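You operate a simulated robot arm through the tools that you are given. There is no shell and no other tool.

You run a simulated robot arm. Do the job below in one go: nothing can be reset, and whatever is moved stays where it is left.

TASK
Put things in order on the top of the small table by the grey tubes. At the end: the grey glue pot with a screw cap is on the white number plate; the grey tag (marked "READY") stands where the grey glue pot with a screw cap stood; the black tag (marked "EMPTY") stands where the orange tag (marked "LEAK") stood; the orange tag stands where the grey tag stood; whatever was shut is shut again. Leave all else as you found it, and nothing knocked over.

Only the result counts: the job must be done as asked and must still hold three seconds after the hand-in. Knocking over, shifting, dropping, spilling or breaking anything else fails it. Lids that push on must go on centred and level and be pressed home; caps that screw on are set level and turned clockwise until they are tight.

THE ROBOT
A 6-joint arm with a two-finger parallel gripper, fixed in place. Base frame: the origin is at the foot of the arm, x ahead of it, y to its left, z up; the work surface is at about z = 800. Readings come in mm, rad, newtons and seconds.
With the tool pointing down near the work surface it reaches from about 240 to 640 mm from the base axis. Its first joint turns from -1.152 to 1.152 rad. Payload 2.7 kg.
The TCP is the grasp point between the finger pads, 23 mm short of the fingertips. In the tool frame z runs along the fingers and y along their closing line. Largest opening 94 mm; finger width 38, thickness 10; the body of the gripper, 54 by 96 mm, starts 39 mm behind the TCP.
Orientation is that of the tool frame in the base frame, as a unit quaternion [w, x, y, z]. With the fingers straight down and closing along the base's y, the tool's x points along the base's -x, its y along +y and its z along -z.

THE INTERFACE
- The arm moves only by the tool jog_arm. Its argument "increments" is a list of rows, each a list of 7 numbers: the shift along the tool's x, y, z in mm, then the turn, a rotation vector about the tool's x, y, z in rad, then the opening, from 0 (shut) to 1 (fully open). In form: [[dx, dy, dz, wx, wy, wz, fingers], ...]. A call has 1 to 20 rows; each row is the pose to reach, as a shift and turn from the pose commanded when the call began, along the tool's axes at that moment. A row lasts 0.2 s, in which the tool goes at most 50 mm and 0.15 rad; a call with a longer step from one row to the next is refused whole, and so is a gripper value outside its range. A pose out of reach is approached as far as the arm can. The call stops where the force on the tool passes 40 N (or 10 N more than at its start, if that is more) or the arm is blocked; 0.2 s more then pass. The fingers move at their own pace (about 45 mm/s each) and stop on an object; they squeeze with about 28 N. The grip force told is the motor's: it shows also when the fingers shut on nothing. Time passes only in rows, and 0.2 s behind the last, so rows that repeat a pose let the fingers close. It gives the time, the measured TCP pose, the force on the tool (base axes), the opening and the grip force at its end, in the units of the frame above (readings bear some noise), with the torque about the TCP (base axes, N m) and any sound that the robot's microphone picked up.
- Cameras (640 x 400 px; columns grow to the right, rows downward): "scene" is fixed at [76.3, -432.3, 1400.3]; the picture's right is [0.77, -0.64, 0.00], its down [-0.40, -0.48, -0.78] and it looks along [0.50, 0.60, -0.63] (base axes); focal length 316 px, centre (320, 200). "wrist" rides on the gripper at [86, 16, -74] in the tool frame; the picture's right is [-0.18, 0.98, 0.00], its down [-0.58, -0.11, -0.81] and it looks along [-0.79, -0.15, 0.59] (tool axes); focal length 243 px, centre (320, 200). There is no depth. A picture from a camera that has moved, and an enlarged one, comes with that camera's place and axes in the base frame and with its lens.
- snapshot(camera): a new picture of that camera. It takes no simulated time.
- inspect(camera, box): a new picture of the part [left, top, right, bottom] of that camera's present view, enlarged. It takes no simulated time.
- sign_off(): hands the job in; it is judged then, once.

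Nothing tells you positions but the pictures and the camera data. Unless the task says otherwise, let go and move clear before handing in.

The tools are called after "Emit:" as name(argument=value, ...) on one line, values as JSON. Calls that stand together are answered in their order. jog_arm: Moves the arm, as the interface text tells. Its arguments: {"type":"object","properties":{"increments":{"type":"array","items":{"type":"array","items":{"type":"number"}}}},"required":["increments"]} The other tools are called the same way: snapshot (camera) takes a picture; inspect (camera, box) takes an enlarged picture of a part of a camera's view; sign_off () hands the job in.

At the start:

```text
time: 0.0
position: [482.6, 1.8, 1123.8]
tool_rot: [0.001, -0.001, 1.0, 0.0]
wrist_force: [0.0, -0.7, -0.4]
torque: [0.01, 0.02, 0.04]
width: 93.9
finger_force: 0.1
```

scene: 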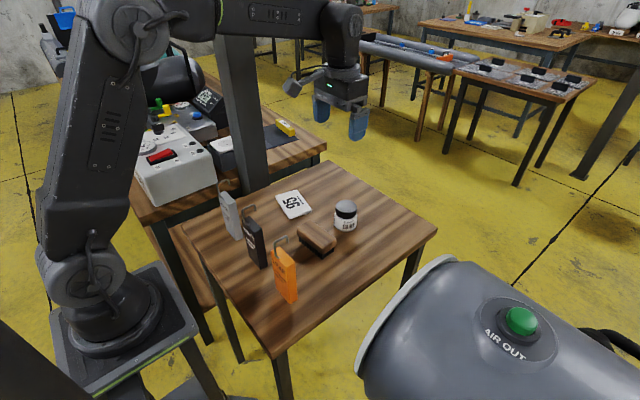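
wrist: 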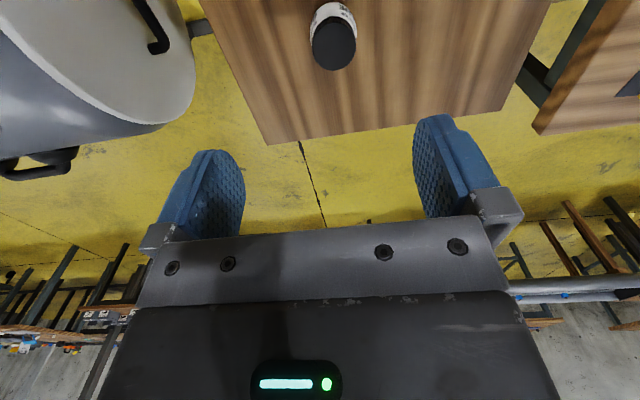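

The small table holds a grey, a black and an orange tag, a number plate, a pot and a brown block or brush. I'll enlarge the pictures first to work out where everything stands.

Emit:
inspect(camera="scene", box=[200, 160, 440, 310])

Emit:
inspect(camera="scene", box=[210, 180, 310, 310])

Emit:
inspect(camera="scene", box=[270, 180, 370, 260])

Emit:
inspect(camera="wrist", box=[200, 0, 560, 150])

```text
2.67 times, centred on (320, 235) of scene
camera zoom: at [76.3, -432.3, 1400.3], right [0.77, -0.64, 0.0], down [-0.4, -0.48, -0.78], along [0.5, 0.6, -0.63], focal length 842 px, centre (320, 107)
```

zoom: 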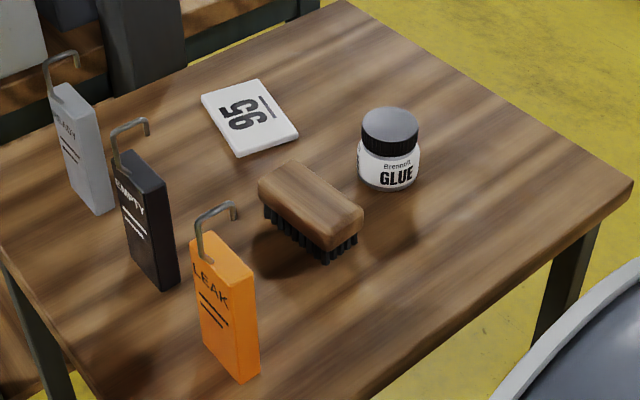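

```text
3.08 times, centred on (260, 245) of scene
camera zoom: at [76.3, -432.3, 1400.3], right [0.77, -0.64, 0.0], down [-0.4, -0.48, -0.78], along [0.5, 0.6, -0.63], focal length 972 px, centre (505, 62)
```

zoom: 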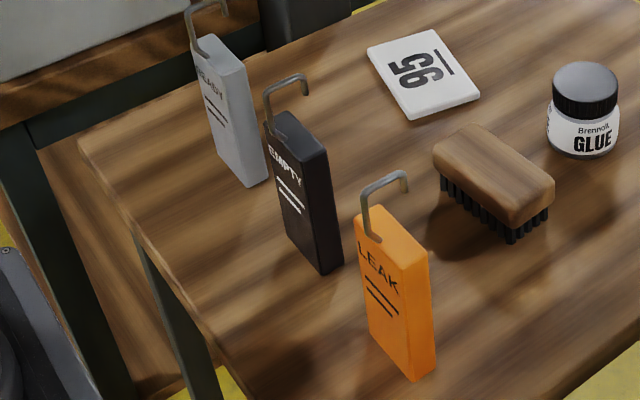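

```text
5.00 times, centred on (320, 220) of scene
camera zoom: at [76.3, -432.3, 1400.3], right [0.77, -0.64, 0.0], down [-0.4, -0.48, -0.78], along [0.5, 0.6, -0.63], focal length 1579 px, centre (320, 100)
```

zoom: 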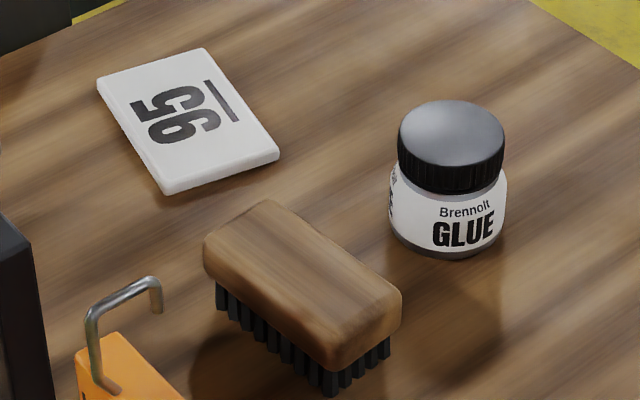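

```text
1.78 times, centred on (380, 75) of wrist
camera zoom: at [395.9, 16.4, 1198.9], right [0.18, 0.98, 0.0], down [0.58, -0.11, 0.81], along [0.79, -0.15, -0.59], focal length 431 px, centre (213, 422)
```

zoom: 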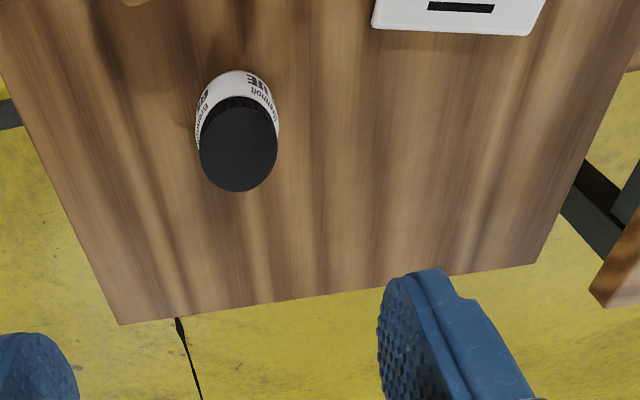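

Emit:
inspect(camera="scene", box=[255, 230, 305, 310])

Emit:
inspect(camera="scene", box=[235, 200, 285, 275])

Emit:
inspect(camera="scene", box=[210, 175, 260, 245])

Emit:
inspect(camera="scene", box=[320, 190, 370, 240])

```text
5.00 times, centred on (280, 270) of scene
camera zoom: at [76.3, -432.3, 1400.3], right [0.77, -0.64, 0.0], down [-0.4, -0.48, -0.78], along [0.5, 0.6, -0.63], focal length 1579 px, centre (520, -150)
```

zoom: 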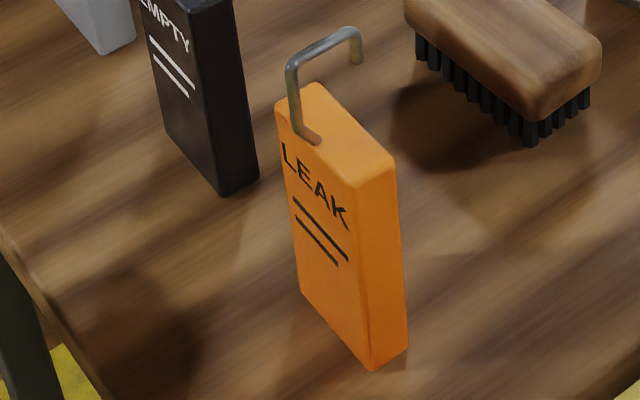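

```text
5.33 times, centred on (260, 238) of scene
camera zoom: at [76.3, -432.3, 1400.3], right [0.77, -0.64, 0.0], down [-0.4, -0.48, -0.78], along [0.5, 0.6, -0.63], focal length 1685 px, centre (640, 0)
```

zoom: 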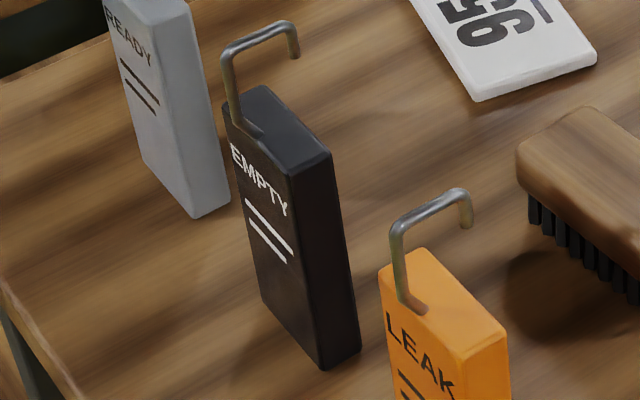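

```text
5.71 times, centred on (235, 210) of scene
camera zoom: at [76.3, -432.3, 1400.3], right [0.77, -0.64, 0.0], down [-0.4, -0.48, -0.78], along [0.5, 0.6, -0.63], focal length 1805 px, centre (806, 143)
```

zoom: 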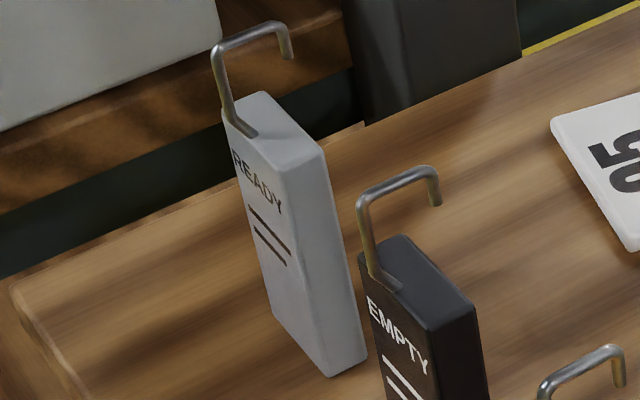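

```text
8.00 times, centred on (345, 215) of scene
camera zoom: at [76.3, -432.3, 1400.3], right [0.77, -0.64, 0.0], down [-0.4, -0.48, -0.78], along [0.5, 0.6, -0.63], focal length 2527 px, centre (120, 80)
```

zoom: 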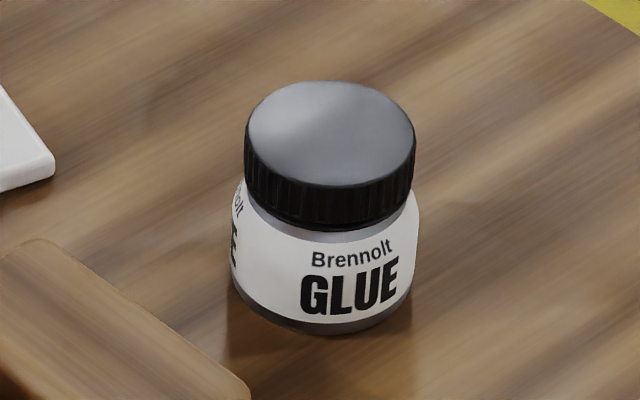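

The pot stands near (535, 10) and the plate near (473, 168). The tags stand in a row at x of about 283, with y near 172 (grey), 55 (black) and -65 (orange). I'll move above the pot and check both cameras to calibrate these numbers.

Emit:
jog_arm(increments=[[-10, 2, 40, 0, 0, 0, 1], [-21, 4, 80, 0, 0, 0, 1], [-32, 6, 120, 0, 0, 0, 1], [-42, 8, 160, 0, 0, 0, 1], [-52, 10, 194, 0, 0, 0, 1], [-52, 10, 194, 0, 0, 0, 1]])

Emit:
snapshot(camera="wrist")

Emit:
snapshot(camera="scene")

Emit:
inspect(camera="scene", box=[290, 140, 410, 240])

```text
time: 1.4
position: [534.6, 10.1, 932.3]
tool_rot: [0.0, 0.0, 1.0, -0.001]
wrist_force: [0.5, -0.9, -0.1]
torque: [0.0, -0.01, 0.02]
width: 94.0
finger_force: 0.1
```

```text
taken
camera wrist: at [448.1, 26.4, 1006.4], right [0.18, 0.98, 0.0], down [0.58, -0.11, 0.81], along [0.79, -0.15, -0.59], focal length 243 px, centre (320, 200)
```

wrist: 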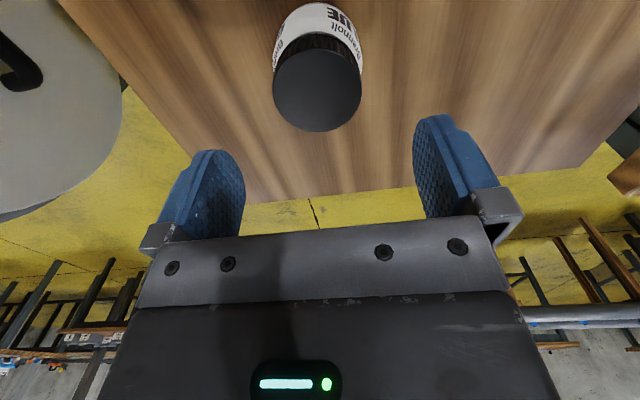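

```text
taken
```

scene: 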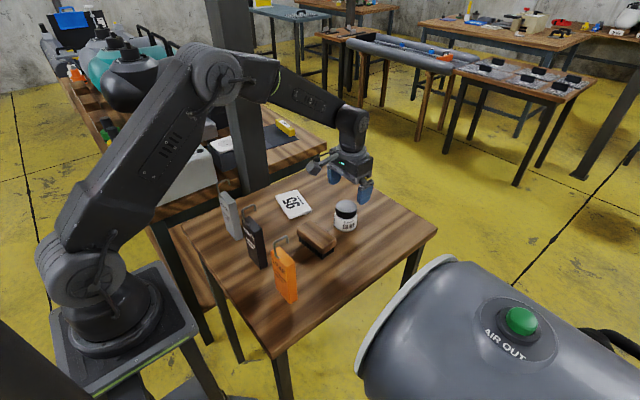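

```text
4.00 times, centred on (350, 190) of scene
camera zoom: at [76.3, -432.3, 1400.3], right [0.77, -0.64, 0.0], down [-0.4, -0.48, -0.78], along [0.5, 0.6, -0.63], focal length 1263 px, centre (200, 240)
```

zoom: 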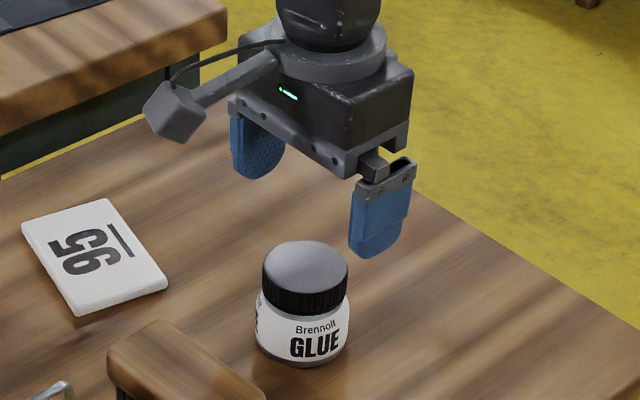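

Emit:
inspect(camera="wrist", box=[240, 0, 400, 140])

Emit:
inspect(camera="scene", box=[325, 165, 385, 240])

```text
2.86 times, centred on (320, 70) of wrist
camera zoom: at [448.1, 26.4, 1006.4], right [0.18, 0.98, 0.0], down [0.58, -0.11, 0.81], along [0.79, -0.15, -0.59], focal length 693 px, centre (320, 571)
```

zoom: 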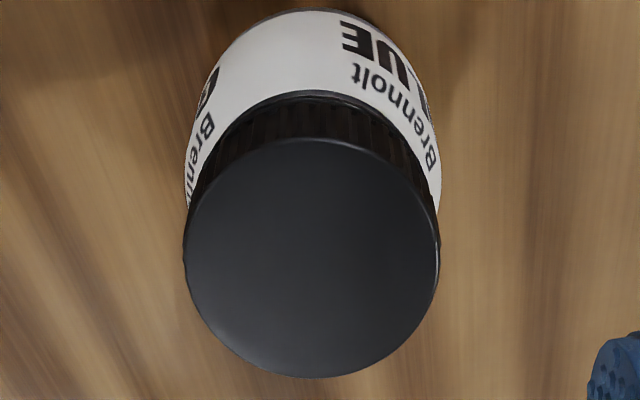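

```text
5.33 times, centred on (355, 202) of scene
camera zoom: at [76.3, -432.3, 1400.3], right [0.77, -0.64, 0.0], down [-0.4, -0.48, -0.78], along [0.5, 0.6, -0.63], focal length 1685 px, centre (133, 187)
```

zoom: 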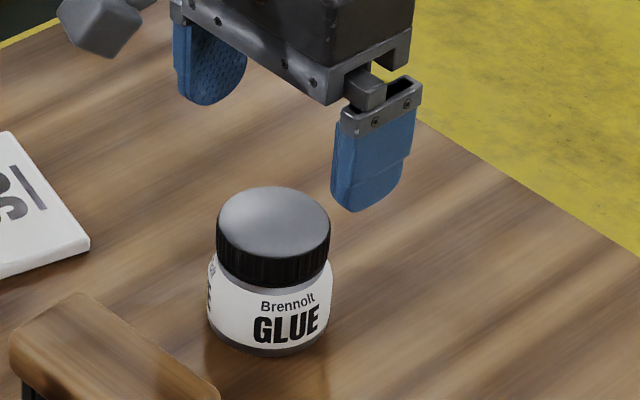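

The two cameras put the pot near (530, 10) with its cap top at about z = 860. I'll lower the open fingers to just above the cap and check the centring again.

Emit:
jog_arm(increments=[[2, -0.4, 20, 0, 0, 0, 1], [3.8, -0.7, 42, 0, 0, 0, 1], [3.8, -0.7, 42, 0, 0, 0, 1]])

Emit:
snapshot(camera="wrist")

Emit:
inspect(camera="scene", box=[325, 165, 385, 240])

```text
time: 2.2
position: [528.9, 10.6, 889.0]
tool_rot: [0.0, 0.001, 1.0, 0.0]
wrist_force: [-0.3, -1.0, -0.1]
torque: [0.03, -0.02, -0.05]
width: 94.0
finger_force: 0.0
```

```text
taken
camera wrist: at [443.3, 26.3, 963.3], right [0.18, 0.98, 0.0], down [0.58, -0.11, 0.81], along [0.79, -0.15, -0.59], focal length 243 px, centre (320, 200)
```

wrist: 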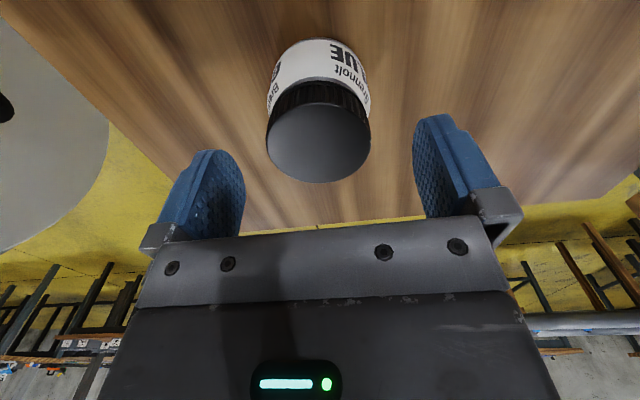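

```text
5.33 times, centred on (355, 202) of scene
camera zoom: at [76.3, -432.3, 1400.3], right [0.77, -0.64, 0.0], down [-0.4, -0.48, -0.78], along [0.5, 0.6, -0.63], focal length 1685 px, centre (133, 187)
```

zoom: 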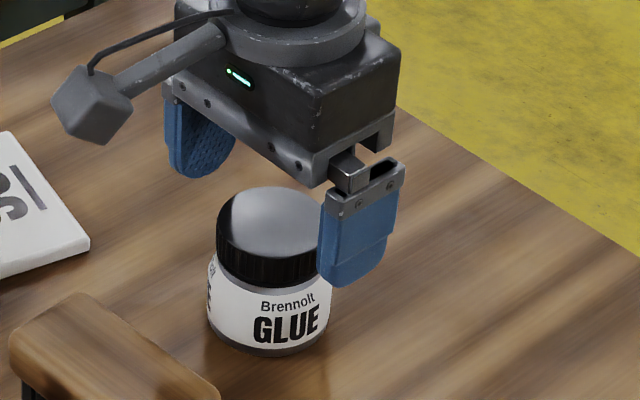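

The fingers look roughly centred over the pot. I'll go down a little further around it and check again.

Emit:
jog_arm(increments=[[-1.5, 0.5, 15, 0, 0, 0, 1], [-1.5, 0.5, 32, 0, 0, 0, 1], [-1.5, 0.5, 44, 0, 0, 0, 1], [-1.5, 0.5, 44, 0, 0, 0, 1]])

Emit:
snapshot(camera="wrist")

Emit:
inspect(camera="scene", box=[325, 165, 385, 240])

```text
time: 3.2
position: [531.2, 9.5, 843.8]
tool_rot: [-0.001, 0.0, 1.0, -0.001]
wrist_force: [-0.5, -0.4, -0.2]
torque: [-0.02, -0.03, 0.0]
width: 93.9
finger_force: 0.1
```

```text
taken
camera wrist: at [444.6, 25.9, 918.5], right [0.18, 0.98, 0.0], down [0.58, -0.11, 0.81], along [0.79, -0.15, -0.59], focal length 243 px, centre (320, 200)
```

wrist: 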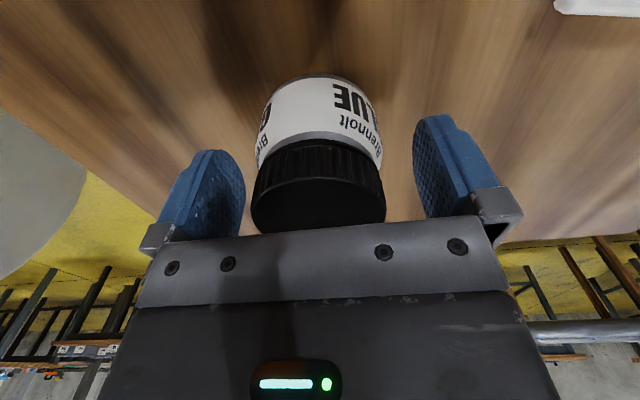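

```text
5.33 times, centred on (355, 202) of scene
camera zoom: at [76.3, -432.3, 1400.3], right [0.77, -0.64, 0.0], down [-0.4, -0.48, -0.78], along [0.5, 0.6, -0.63], focal length 1685 px, centre (133, 187)
```

zoom: 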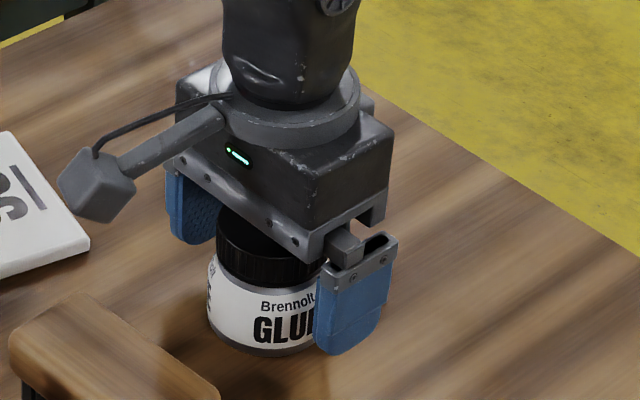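

Emit:
inspect(camera="wrist", box=[220, 60, 420, 250])

Emit:
inspect(camera="scene", box=[335, 195, 375, 240])

```text
2.11 times, centred on (320, 155) of wrist
camera zoom: at [444.6, 25.9, 918.5], right [0.18, 0.98, 0.0], down [0.58, -0.11, 0.81], along [0.79, -0.15, -0.59], focal length 511 px, centre (320, 295)
```

zoom: 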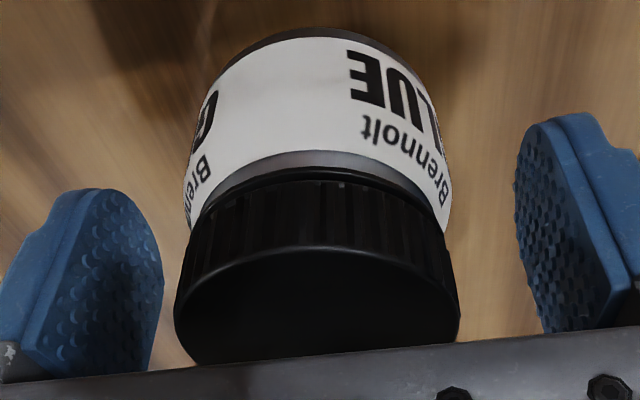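

```text
8.89 times, centred on (355, 218) of scene
camera zoom: at [76.3, -432.3, 1400.3], right [0.77, -0.64, 0.0], down [-0.4, -0.48, -0.78], along [0.5, 0.6, -0.63], focal length 2808 px, centre (9, 44)
```

zoom: 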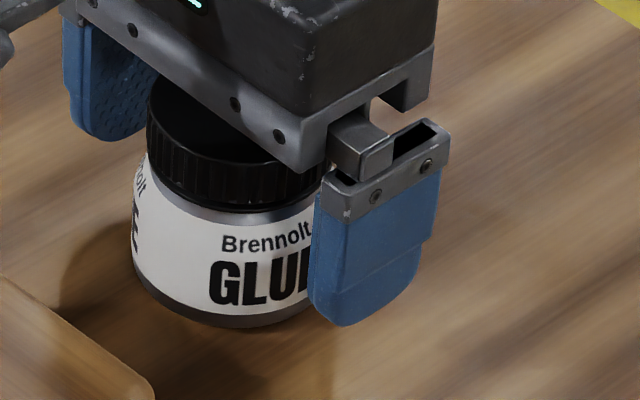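

The pot sits between the fingers at about (531, 9.5). I'll go down to grip height and close on the body, keeping the fingers below the cap.

Emit:
jog_arm(increments=[[-0.5, 0, 8, 0, 0, 0, 1], [-0.5, 0, 16.5, 0, 0, 0, 1], [-0.5, 0, 16.5, 0, 0, 0, 1], [-0.5, 0, 16.5, 0, 0, 0, 0.8], [-0.5, 0, 16.5, 0, 0, 0, 0.6], [-0.5, 0, 16.5, 0, 0, 0, 0.5], [-0.5, 0, 16.5, 0, 0, 0, 0.5], [-0.5, 0, 16.5, 0, 0, 0, 0.5]])

Emit:
snapshot(camera="wrist")

Emit:
inspect(camera="scene", box=[325, 165, 385, 240])

```text
time: 5.0
position: [531.8, 10.7, 827.5]
tool_rot: [0.0, 0.0, 1.0, 0.001]
wrist_force: [0.7, 0.0, 0.7]
torque: [-0.03, -0.01, 0.0]
width: 60.9
finger_force: 27.6
```

```text
taken
camera wrist: at [445.5, 25.7, 902.6], right [0.18, 0.98, 0.0], down [0.58, -0.11, 0.81], along [0.79, -0.15, -0.59], focal length 243 px, centre (320, 200)
```

wrist: 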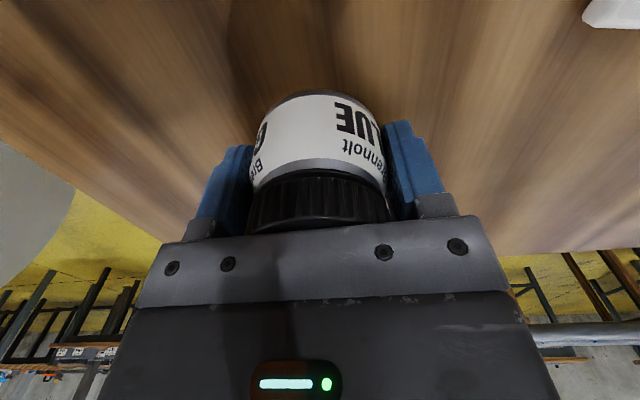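

```text
5.33 times, centred on (355, 202) of scene
camera zoom: at [76.3, -432.3, 1400.3], right [0.77, -0.64, 0.0], down [-0.4, -0.48, -0.78], along [0.5, 0.6, -0.63], focal length 1685 px, centre (133, 187)
```

zoom: 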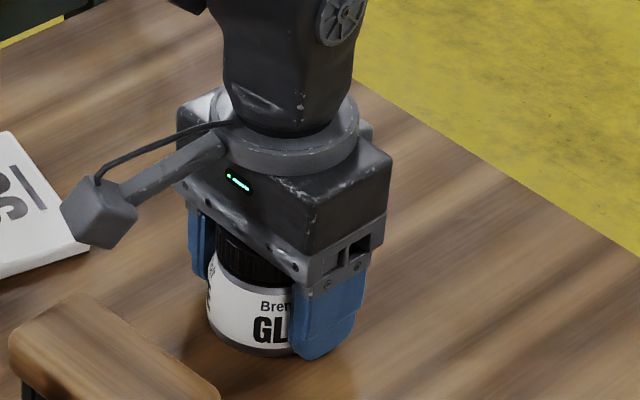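

The pot is gripped at about 61 mm width. I'll lift it straight up and carry it to above the plate.

Emit:
jog_arm(increments=[[0, 0, -10, 0, 0, 0, 0.5], [0, 0, -30, 0, 0, 0, 0.5], [0, 0, -50, 0, 0, 0, 0.5], [0, 0, -72, 0, 0, 0, 0.5], [10, 27, -72, 0, 0, 0, 0.5], [20, 54, -72, 0, 0, 0, 0.5], [30, 81, -72, 0, 0, 0, 0.5], [40, 108, -72, 0, 0, 0, 0.5], [49, 135, -72, 0, 0, 0, 0.5], [57.8, 159, -72, 0, 0, 0, 0.5], [57.8, 159, -72, 0, 0, 0, 0.5]])

Emit:
snapshot(camera="wrist")

Emit:
snapshot(camera="scene")

Emit:
inspect(camera="scene", box=[260, 140, 360, 240])

```text
time: 7.4
position: [476.5, 170.6, 899.6]
tool_rot: [0.0, 0.0, 1.0, 0.0]
wrist_force: [-0.6, 0.0, -1.7]
torque: [0.0, 0.01, -0.01]
width: 61.2
finger_force: 27.7
```

```text
taken
camera wrist: at [389.7, 185.8, 974.6], right [0.18, 0.98, 0.0], down [0.58, -0.11, 0.81], along [0.79, -0.15, -0.59], focal length 243 px, centre (320, 200)
```

wrist: 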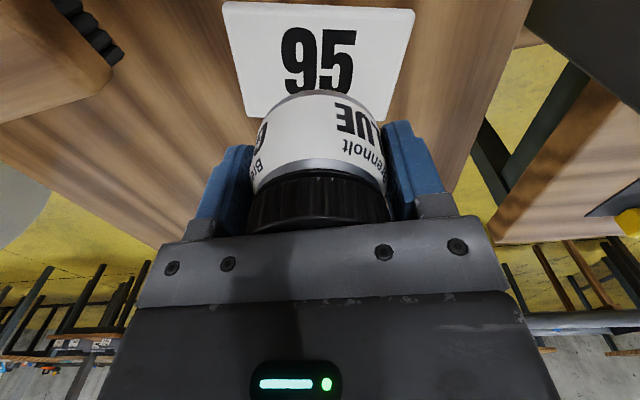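

```text
taken
```

scene: 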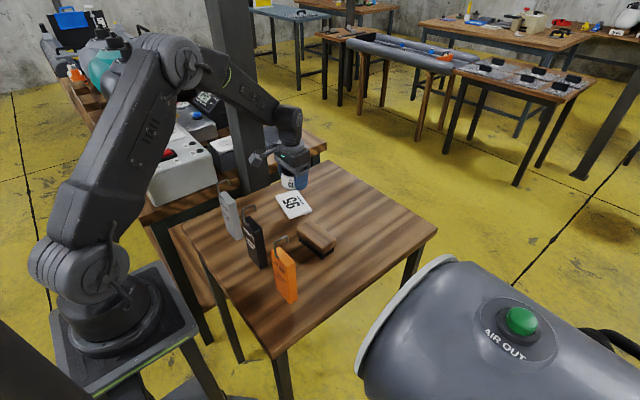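

```text
4.00 times, centred on (310, 190) of scene
camera zoom: at [76.3, -432.2, 1400.3], right [0.77, -0.64, 0.0], down [-0.4, -0.48, -0.78], along [0.5, 0.6, -0.63], focal length 1263 px, centre (360, 240)
```

zoom: 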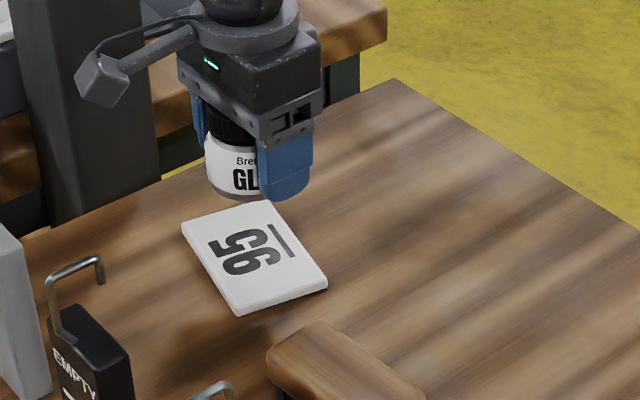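

Emit:
inspect(camera="wrist", box=[200, 0, 440, 150])

Emit:
inspect(camera="scene", box=[270, 185, 330, 225])

```text
2.67 times, centred on (320, 75) of wrist
camera zoom: at [389.7, 185.8, 974.6], right [0.18, 0.98, 0.0], down [0.58, -0.11, 0.81], along [0.79, -0.15, -0.59], focal length 647 px, centre (320, 533)
```

zoom: 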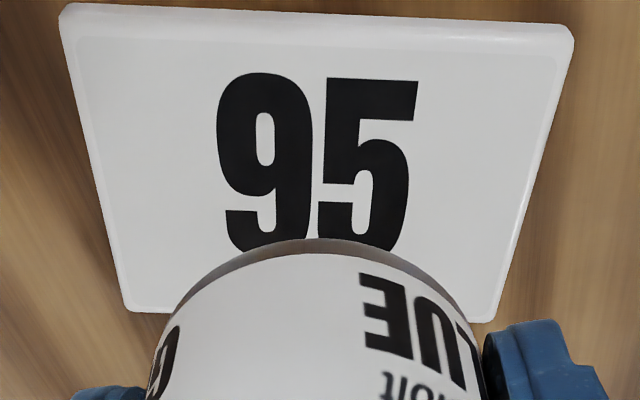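

```text
10.00 times, centred on (300, 205) of scene
camera zoom: at [76.3, -432.2, 1400.3], right [0.77, -0.64, 0.0], down [-0.4, -0.48, -0.78], along [0.5, 0.6, -0.63], focal length 3159 px, centre (520, 150)
```

zoom: 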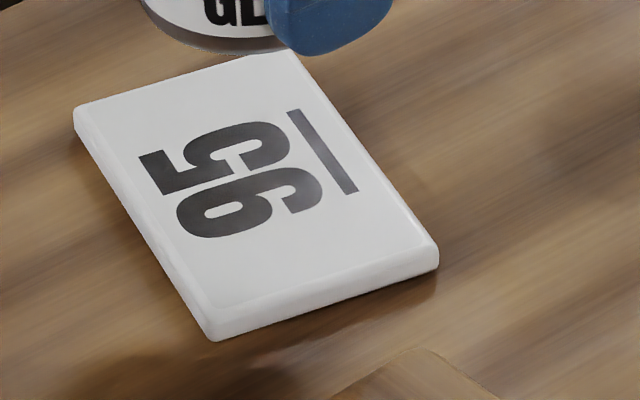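

The pot is centred in the grip. The plate centre is at about (471, 169) and the plate is 8–10 mm thick. I'll shift a few millimetres and go down to just above it.

Emit:
jog_arm(increments=[[2.5, -0.5, 0, 0, 0, 0, 0.5], [4.5, -1, 15, 0, 0, 0, 0.5], [4.5, -1, 30, 0, 0, 0, 0.5], [4.5, -1, 45, 0, 0, 0, 0.5], [4.5, -1, 55, 0, 0, 0, 0.5], [4.5, -1, 55, 0, 0, 0, 0.5]])

Emit:
snapshot(camera="wrist")

Emit:
inspect(camera="scene", box=[265, 170, 335, 230])

Emit:
inspect(camera="wrist", box=[200, 0, 440, 150])

```text
time: 8.8
position: [470.9, 168.7, 844.0]
tool_rot: [0.0, 0.0, 1.0, 0.001]
wrist_force: [-0.6, -0.2, -1.5]
torque: [0.0, -0.01, 0.01]
width: 61.3
finger_force: 27.6
```

```text
taken
camera wrist: at [383.8, 184.3, 919.2], right [0.18, 0.98, 0.0], down [0.58, -0.11, 0.81], along [0.79, -0.15, -0.59], focal length 243 px, centre (320, 200)
```

wrist: 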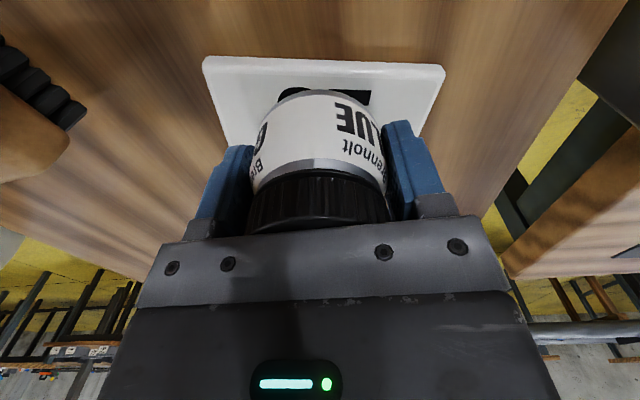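

```text
6.67 times, centred on (300, 200) of scene
camera zoom: at [76.3, -432.3, 1400.3], right [0.77, -0.64, 0.0], down [-0.4, -0.48, -0.78], along [0.5, 0.6, -0.63], focal length 2106 px, centre (453, 200)
```

zoom: 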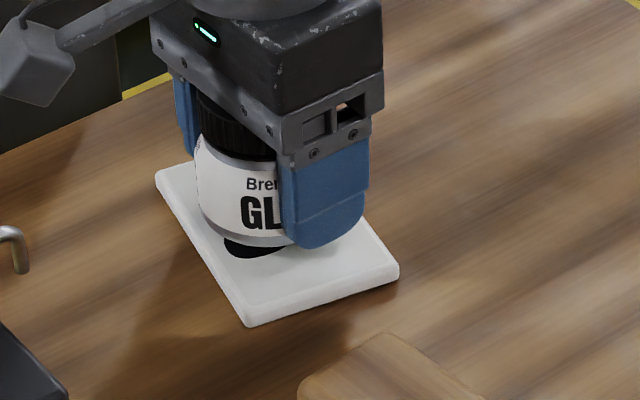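

```text
2.67 times, centred on (320, 75) of wrist
camera zoom: at [383.8, 184.3, 919.2], right [0.18, 0.98, 0.0], down [0.58, -0.11, 0.81], along [0.79, -0.15, -0.59], focal length 647 px, centre (320, 533)
```

zoom: 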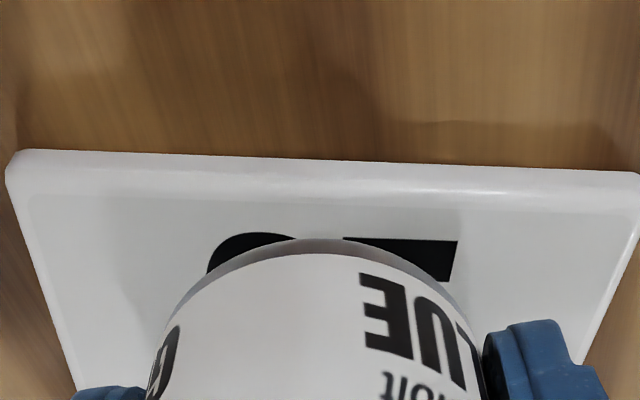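

The pot hangs about 8 mm above the plate and needs to go roughly 2.5 mm further along +x and 1.5 mm along -y. I'll correct that and lower in small steps.

Emit:
jog_arm(increments=[[-2.5, -1.5, 0, 0, 0, 0, 0.5], [-2.5, -1.5, 3, 0, 0, 0, 0.5], [-2.5, -1.5, 5, 0, 0, 0, 0.5], [-2.5, -1.5, 5, 0, 0, 0, 0.5]])

Emit:
inspect(camera="scene", box=[265, 170, 335, 230])

Emit:
inspect(camera="wrist", box=[200, 0, 440, 150])

```text
time: 9.8
position: [473.2, 167.1, 840.0]
tool_rot: [0.0, 0.0, 1.0, 0.0]
wrist_force: [-0.8, 0.2, -1.4]
torque: [-0.02, 0.02, -0.03]
width: 61.3
finger_force: 27.9
```

```text
6.67 times, centred on (300, 200) of scene
camera zoom: at [76.3, -432.3, 1400.3], right [0.77, -0.64, 0.0], down [-0.4, -0.48, -0.78], along [0.5, 0.6, -0.63], focal length 2106 px, centre (453, 200)
```

zoom: 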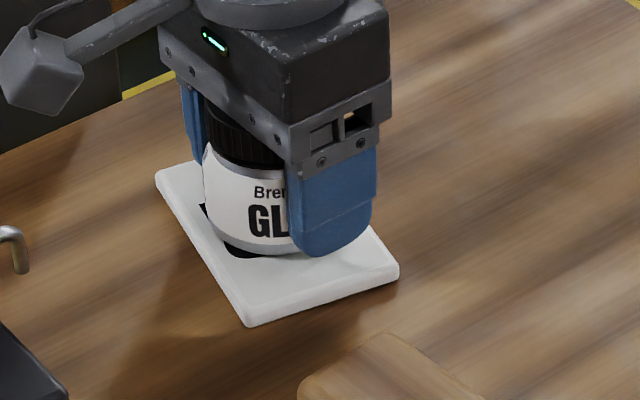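

```text
2.67 times, centred on (320, 75) of wrist
camera zoom: at [386.3, 182.7, 914.5], right [0.18, 0.98, 0.0], down [0.58, -0.11, 0.81], along [0.79, -0.15, -0.59], focal length 647 px, centre (320, 533)
```

zoom: 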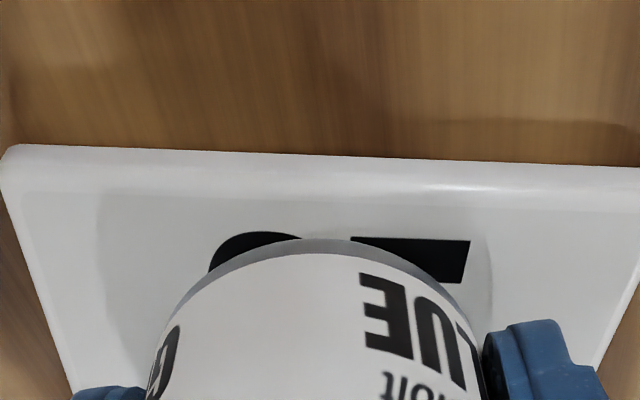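

Emit:
jog_arm(increments=[[0, 0, 1, 0, 0, 0, 0.5], [0, 0, 2, 0, 0, 0, 0.5], [0, 0, 2, 0, 0, 0, 0.5]])

Emit:
inspect(camera="scene", box=[265, 170, 335, 230])

```text
time: 10.6
position: [472.7, 167.1, 839.0]
tool_rot: [0.001, 0.0, 1.0, 0.0]
wrist_force: [-2.3, -1.9, 5.4]
torque: [-0.06, 0.13, 0.02]
width: 61.3
finger_force: 28.3
```

```text
6.67 times, centred on (300, 200) of scene
camera zoom: at [76.1, -432.3, 1400.3], right [0.77, -0.64, 0.0], down [-0.4, -0.48, -0.78], along [0.5, 0.6, -0.63], focal length 2106 px, centre (453, 200)
```

zoom: 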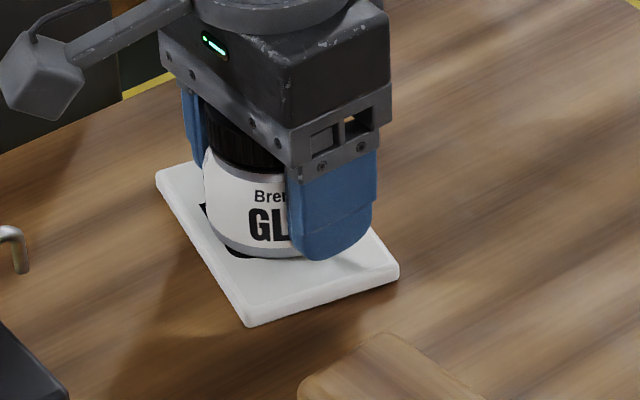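

Contact is made with about 7 N on the plate. I'll ease off slightly, open, and rise clear.

Emit:
jog_arm(increments=[[0, 0, -0.8, 0, 0, 0, 0.5], [0, 0, -0.8, 0, 0, 0, 0.65], [0, 0, -0.8, 0, 0, 0, 0.75], [0, 0, -0.8, 0, 0, 0, 0.9], [0, 0, -0.8, 0, 0, 0, 1], [0, 0, -0.8, 0, 0, 0, 1], [0, 0, -10, 0, 0, 0, 1], [0, 0, -25, 0, 0, 0, 1], [0, 0, -45, 0, 0, 0, 1], [0, 0, -70, 0, 0, 0, 1], [0, 0, -90, 0, 0, 0, 1]])

Emit:
snapshot(camera="wrist")

Emit:
inspect(camera="scene", box=[265, 150, 335, 230])

```text
time: 13.0
position: [473.6, 165.9, 928.9]
tool_rot: [0.0, 0.001, 1.0, 0.0]
wrist_force: [0.0, -0.1, -0.5]
torque: [0.03, -0.02, -0.01]
width: 93.9
finger_force: 0.1
```

```text
taken
camera wrist: at [386.7, 181.9, 1004.5], right [0.18, 0.98, 0.0], down [0.58, -0.11, 0.81], along [0.79, -0.15, -0.59], focal length 243 px, centre (320, 200)
```

wrist: 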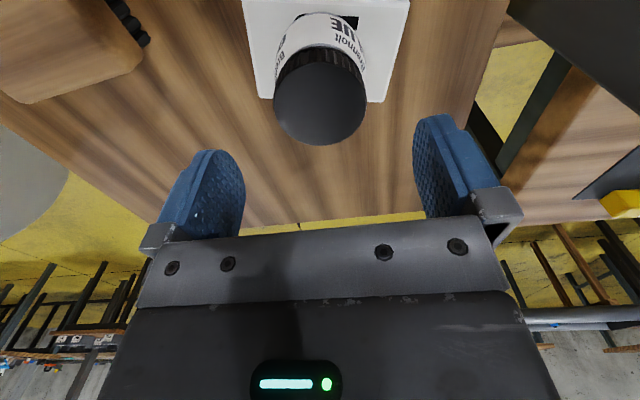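

```text
5.00 times, centred on (300, 190) of scene
camera zoom: at [76.2, -432.3, 1400.3], right [0.77, -0.64, 0.0], down [-0.4, -0.48, -0.78], along [0.5, 0.6, -0.63], focal length 1579 px, centre (420, 250)
```

zoom: 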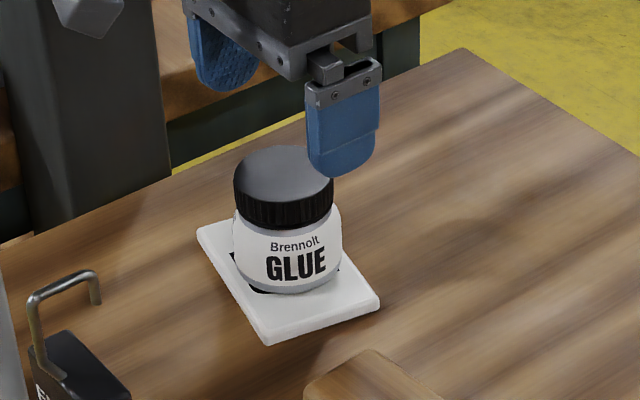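

The pot now stands centred on the plate. Next I'll rise and move above the grey tag to measure it with the wrist camera.

Emit:
jog_arm(increments=[[0, 0, -37, 0, 0, 0, 1], [0, 0, -74, 0, 0, 0, 1], [0, 0, -111, 0, 0, 0, 1], [38, 0, -111, 0, 0, 0, 1], [76, 0, -111, 0, 0, 0, 1], [114, 0, -111, 0, 0, 0, 1], [152, 0, -111, 0, 0, 0, 1], [190, 0, -111, 0, 0, 0, 1], [190, 0, -111, 0, 0, 0, 1], [190, 0, -111, 0, 0, 0, 1]])

Emit:
snapshot(camera="wrist")

Emit:
snapshot(camera="scene")

```text
time: 15.2
position: [282.4, 166.0, 1039.1]
tool_rot: [0.0, 0.001, 1.0, 0.0]
wrist_force: [-0.3, 0.5, -0.5]
torque: [0.02, 0.01, 0.02]
width: 94.3
finger_force: 0.1
```

```text
taken
camera wrist: at [196.7, 181.9, 1114.5], right [0.18, 0.98, 0.0], down [0.58, -0.11, 0.81], along [0.79, -0.15, -0.59], focal length 243 px, centre (320, 200)
```

wrist: 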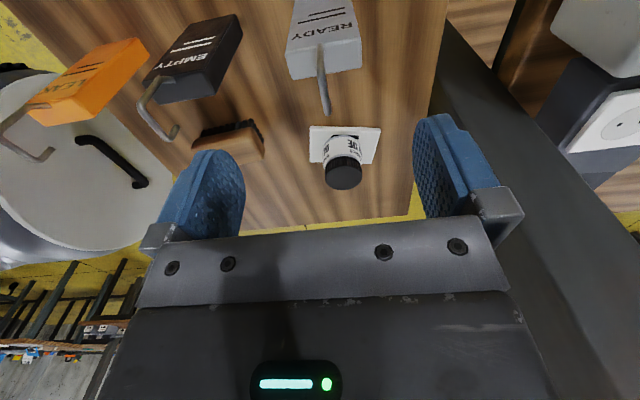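

```text
taken
```

scene: 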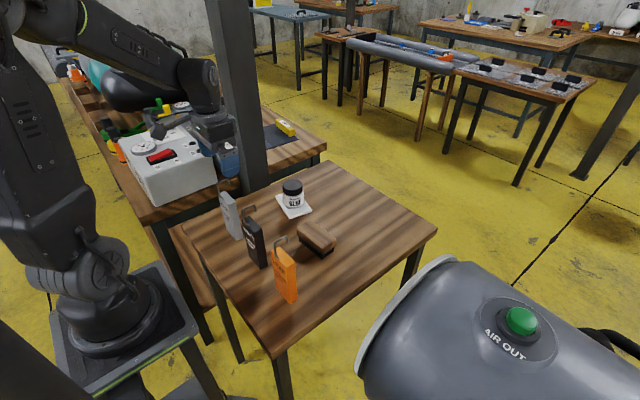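

Emit:
inspect(camera="wrist", box=[240, 0, 420, 200])

Emit:
inspect(camera="wrist", box=[280, 0, 390, 130])

Emit:
inspect(camera="scene", box=[150, 90, 290, 250])

```text
2.00 times, centred on (330, 100) of wrist
camera zoom: at [196.7, 181.9, 1114.5], right [0.18, 0.98, 0.0], down [0.58, -0.11, 0.81], along [0.79, -0.15, -0.59], focal length 485 px, centre (300, 400)
```

zoom: 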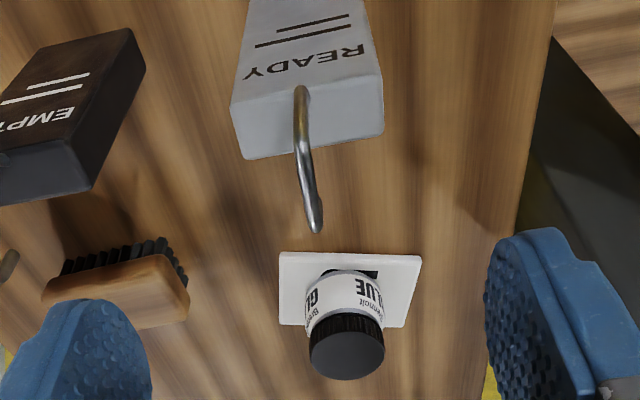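

```text
3.08 times, centred on (335, 65) of wrist
camera zoom: at [196.7, 181.9, 1114.5], right [0.18, 0.98, 0.0], down [0.58, -0.11, 0.81], along [0.79, -0.15, -0.59], focal length 746 px, centre (274, 615)
```

zoom: 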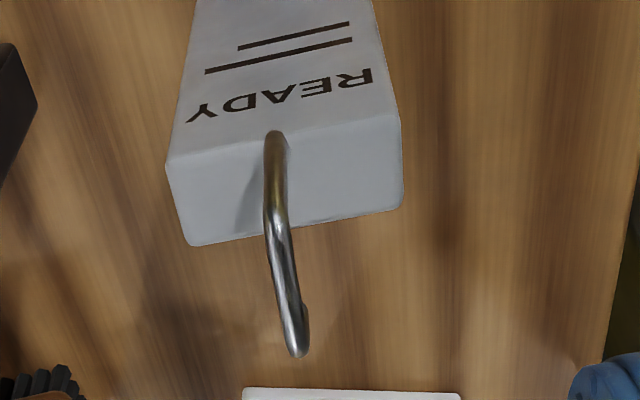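

```text
2.50 times, centred on (220, 170) of scene
camera zoom: at [76.2, -432.3, 1400.3], right [0.77, -0.64, 0.0], down [-0.4, -0.48, -0.78], along [0.5, 0.6, -0.63], focal length 790 px, centre (570, 275)
```

zoom: 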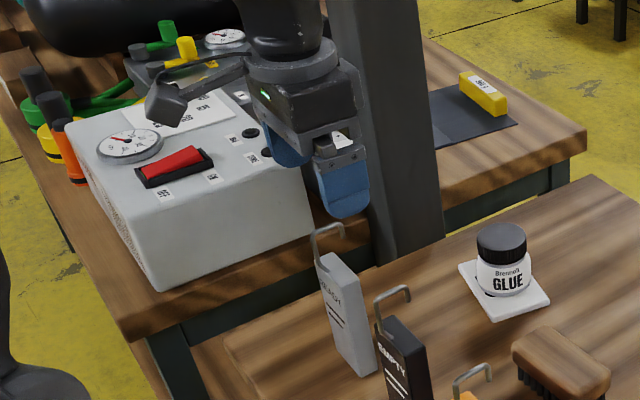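

The grey tag's top spans about x 270–290 and y 142–197, square to the axes. I'll go lower with the fingers straddling it to measure how high the hook stands.

Emit:
jog_arm(increments=[[1, 2, 15, 0, 0, 0, 1], [2, 3.5, 35, 0, 0, 0, 1], [2, 3.5, 54, 0, 0, 0, 1], [2, 3.5, 54, 0, 0, 0, 1]])

Emit:
snapshot(camera="wrist")

Emit:
inspect(camera="wrist", box=[240, 0, 400, 180])

Emit:
inspect(camera="scene", box=[190, 150, 270, 250])

```text
time: 16.2
position: [282.9, 170.2, 984.5]
tool_rot: [0.0, 0.0, 1.0, 0.0]
wrist_force: [0.2, -1.2, 0.4]
torque: [0.04, 0.03, 0.0]
width: 94.2
finger_force: 0.0
```

```text
taken
camera wrist: at [196.4, 185.1, 1059.4], right [0.18, 0.98, 0.0], down [0.58, -0.11, 0.81], along [0.79, -0.15, -0.59], focal length 243 px, centre (320, 200)
```

wrist: 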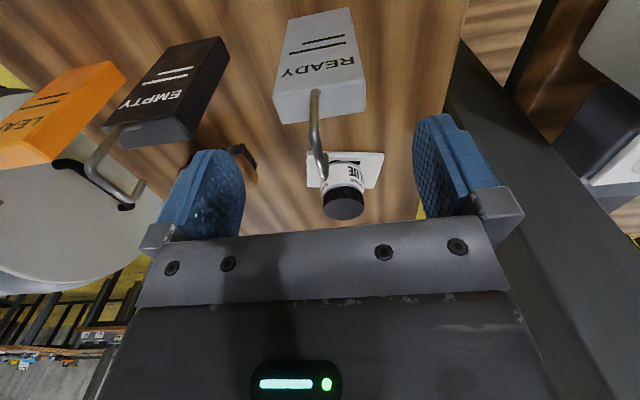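

```text
2.22 times, centred on (320, 90) of wrist
camera zoom: at [196.4, 185.1, 1059.4], right [0.18, 0.98, 0.0], down [0.58, -0.11, 0.81], along [0.79, -0.15, -0.59], focal length 539 px, centre (320, 444)
```

zoom: 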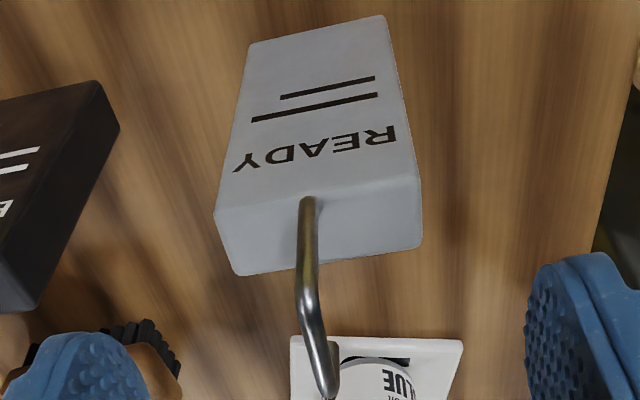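

```text
4.00 times, centred on (230, 200) of scene
camera zoom: at [76.3, -432.3, 1400.3], right [0.77, -0.64, 0.0], down [-0.4, -0.48, -0.78], along [0.5, 0.6, -0.63], focal length 1263 px, centre (680, 200)
```

zoom: 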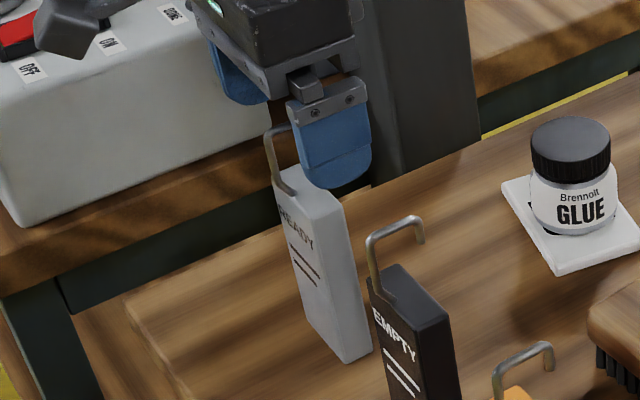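

The tag is centred at about (282, 169.4) with its top at z ≈ 920.5 and the hook top near 962. Gripping the top 14 mm keeps the palm clear of the hook, so I'll go down carefully.

Emit:
jog_arm(increments=[[0, 0, 15, 0, 0, 0, 1], [0, 0, 30, 0, 0, 0, 1], [0, 0, 45, 0, 0, 0, 1], [0, 0, 45, 0, 0, 0, 1]])

Emit:
inspect(camera="wrist", box=[160, 20, 480, 260])

Emit:
inspect(camera="scene", box=[190, 150, 270, 250])

```text
time: 17.2
position: [282.1, 170.1, 940.5]
tool_rot: [0.0, 0.0, 1.0, 0.001]
wrist_force: [-0.4, 0.4, 0.9]
torque: [-0.03, -0.02, 0.04]
width: 93.9
finger_force: 0.1
```

```text
1.67 times, centred on (320, 140) of wrist
camera zoom: at [195.9, 185.6, 1014.4], right [0.18, 0.98, 0.0], down [0.58, -0.11, 0.81], along [0.79, -0.15, -0.59], focal length 404 px, centre (320, 300)
```

zoom: 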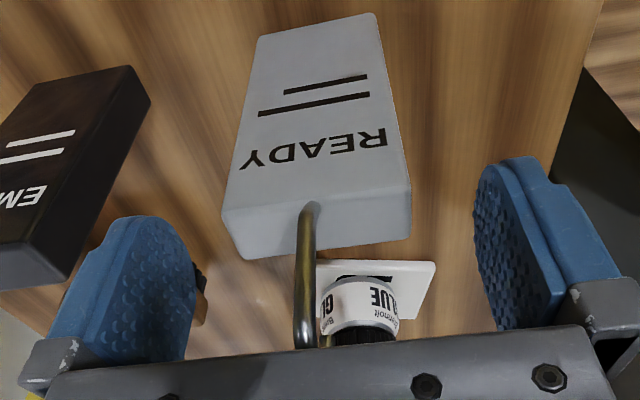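

```text
4.00 times, centred on (230, 200) of scene
camera zoom: at [76.3, -432.3, 1400.3], right [0.77, -0.64, 0.0], down [-0.4, -0.48, -0.78], along [0.5, 0.6, -0.63], focal length 1263 px, centre (680, 200)
```

zoom: 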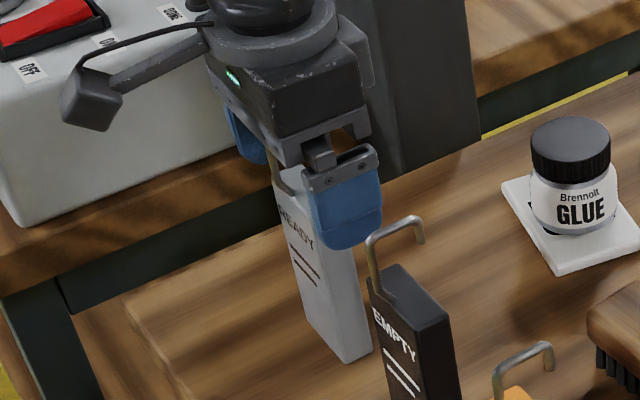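

Emit:
inspect(camera="wrist", box=[280, 130, 370, 240])

```text
3.64 times, centred on (325, 185) of wrist
camera zoom: at [195.9, 185.6, 1014.4], right [0.18, 0.98, 0.0], down [0.58, -0.11, 0.81], along [0.79, -0.15, -0.59], focal length 882 px, centre (302, 254)
```

zoom: 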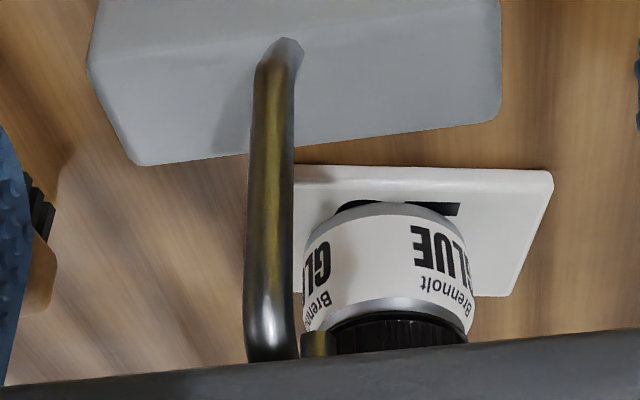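

The hook top is near z = 966. I'll lower 9.5 mm more, which leaves the palm a few millimetres above it, then close gently on the tag's sides.

Emit:
jog_arm(increments=[[0, 0, 3, 0, 0, 0, 1], [0, 0, 6, 0, 0, 0, 1], [0, 0, 8, 0, 0, 0, 1], [0, 0, 9.5, 0, 0, 0, 1], [0, 0, 9.5, 0, 0, 0, 1]])

Emit:
inspect(camera="wrist", box=[160, 20, 480, 260])

Emit:
inspect(camera="scene", box=[205, 160, 265, 250])

```text
time: 18.2
position: [284.3, 171.5, 933.6]
tool_rot: [0.004, -0.001, 1.0, 0.002]
wrist_force: [-1.7, -1.9, 11.6]
torque: [0.07, 0.11, 0.02]
width: 94.1
finger_force: 0.0
stopped in row 4: the force on the tool passed its limit at 45 N (the readings are from after the stop); the commanded pose is now the measured one
```

```text
1.67 times, centred on (320, 140) of wrist
camera zoom: at [196.8, 186.9, 1008.5], right [0.18, 0.98, 0.01], down [0.57, -0.11, 0.81], along [0.8, -0.14, -0.58], focal length 404 px, centre (320, 300)
```

zoom: 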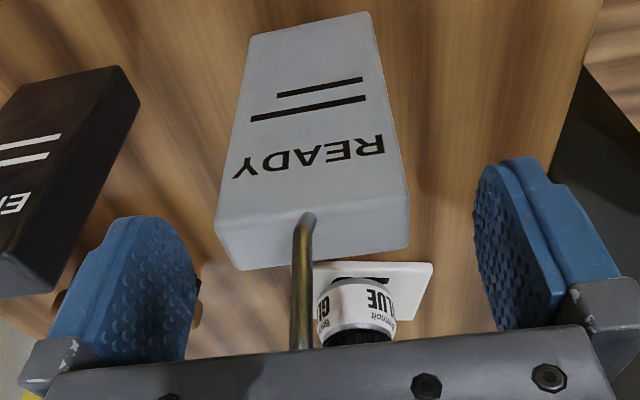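

```text
4.44 times, centred on (235, 205) of scene
camera zoom: at [76.1, -432.4, 1400.3], right [0.77, -0.64, 0.0], down [-0.4, -0.48, -0.78], along [0.5, 0.6, -0.63], focal length 1404 px, centre (698, 178)
```

zoom: 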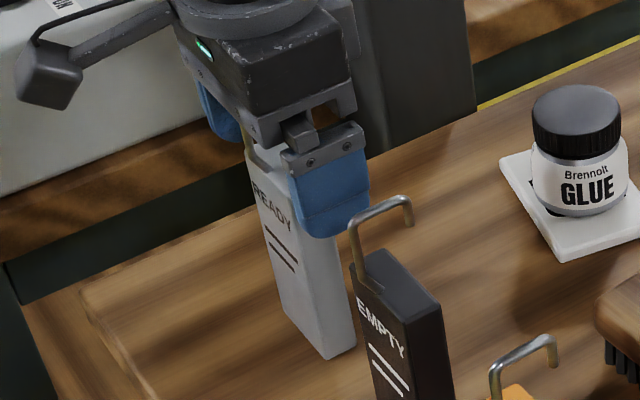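

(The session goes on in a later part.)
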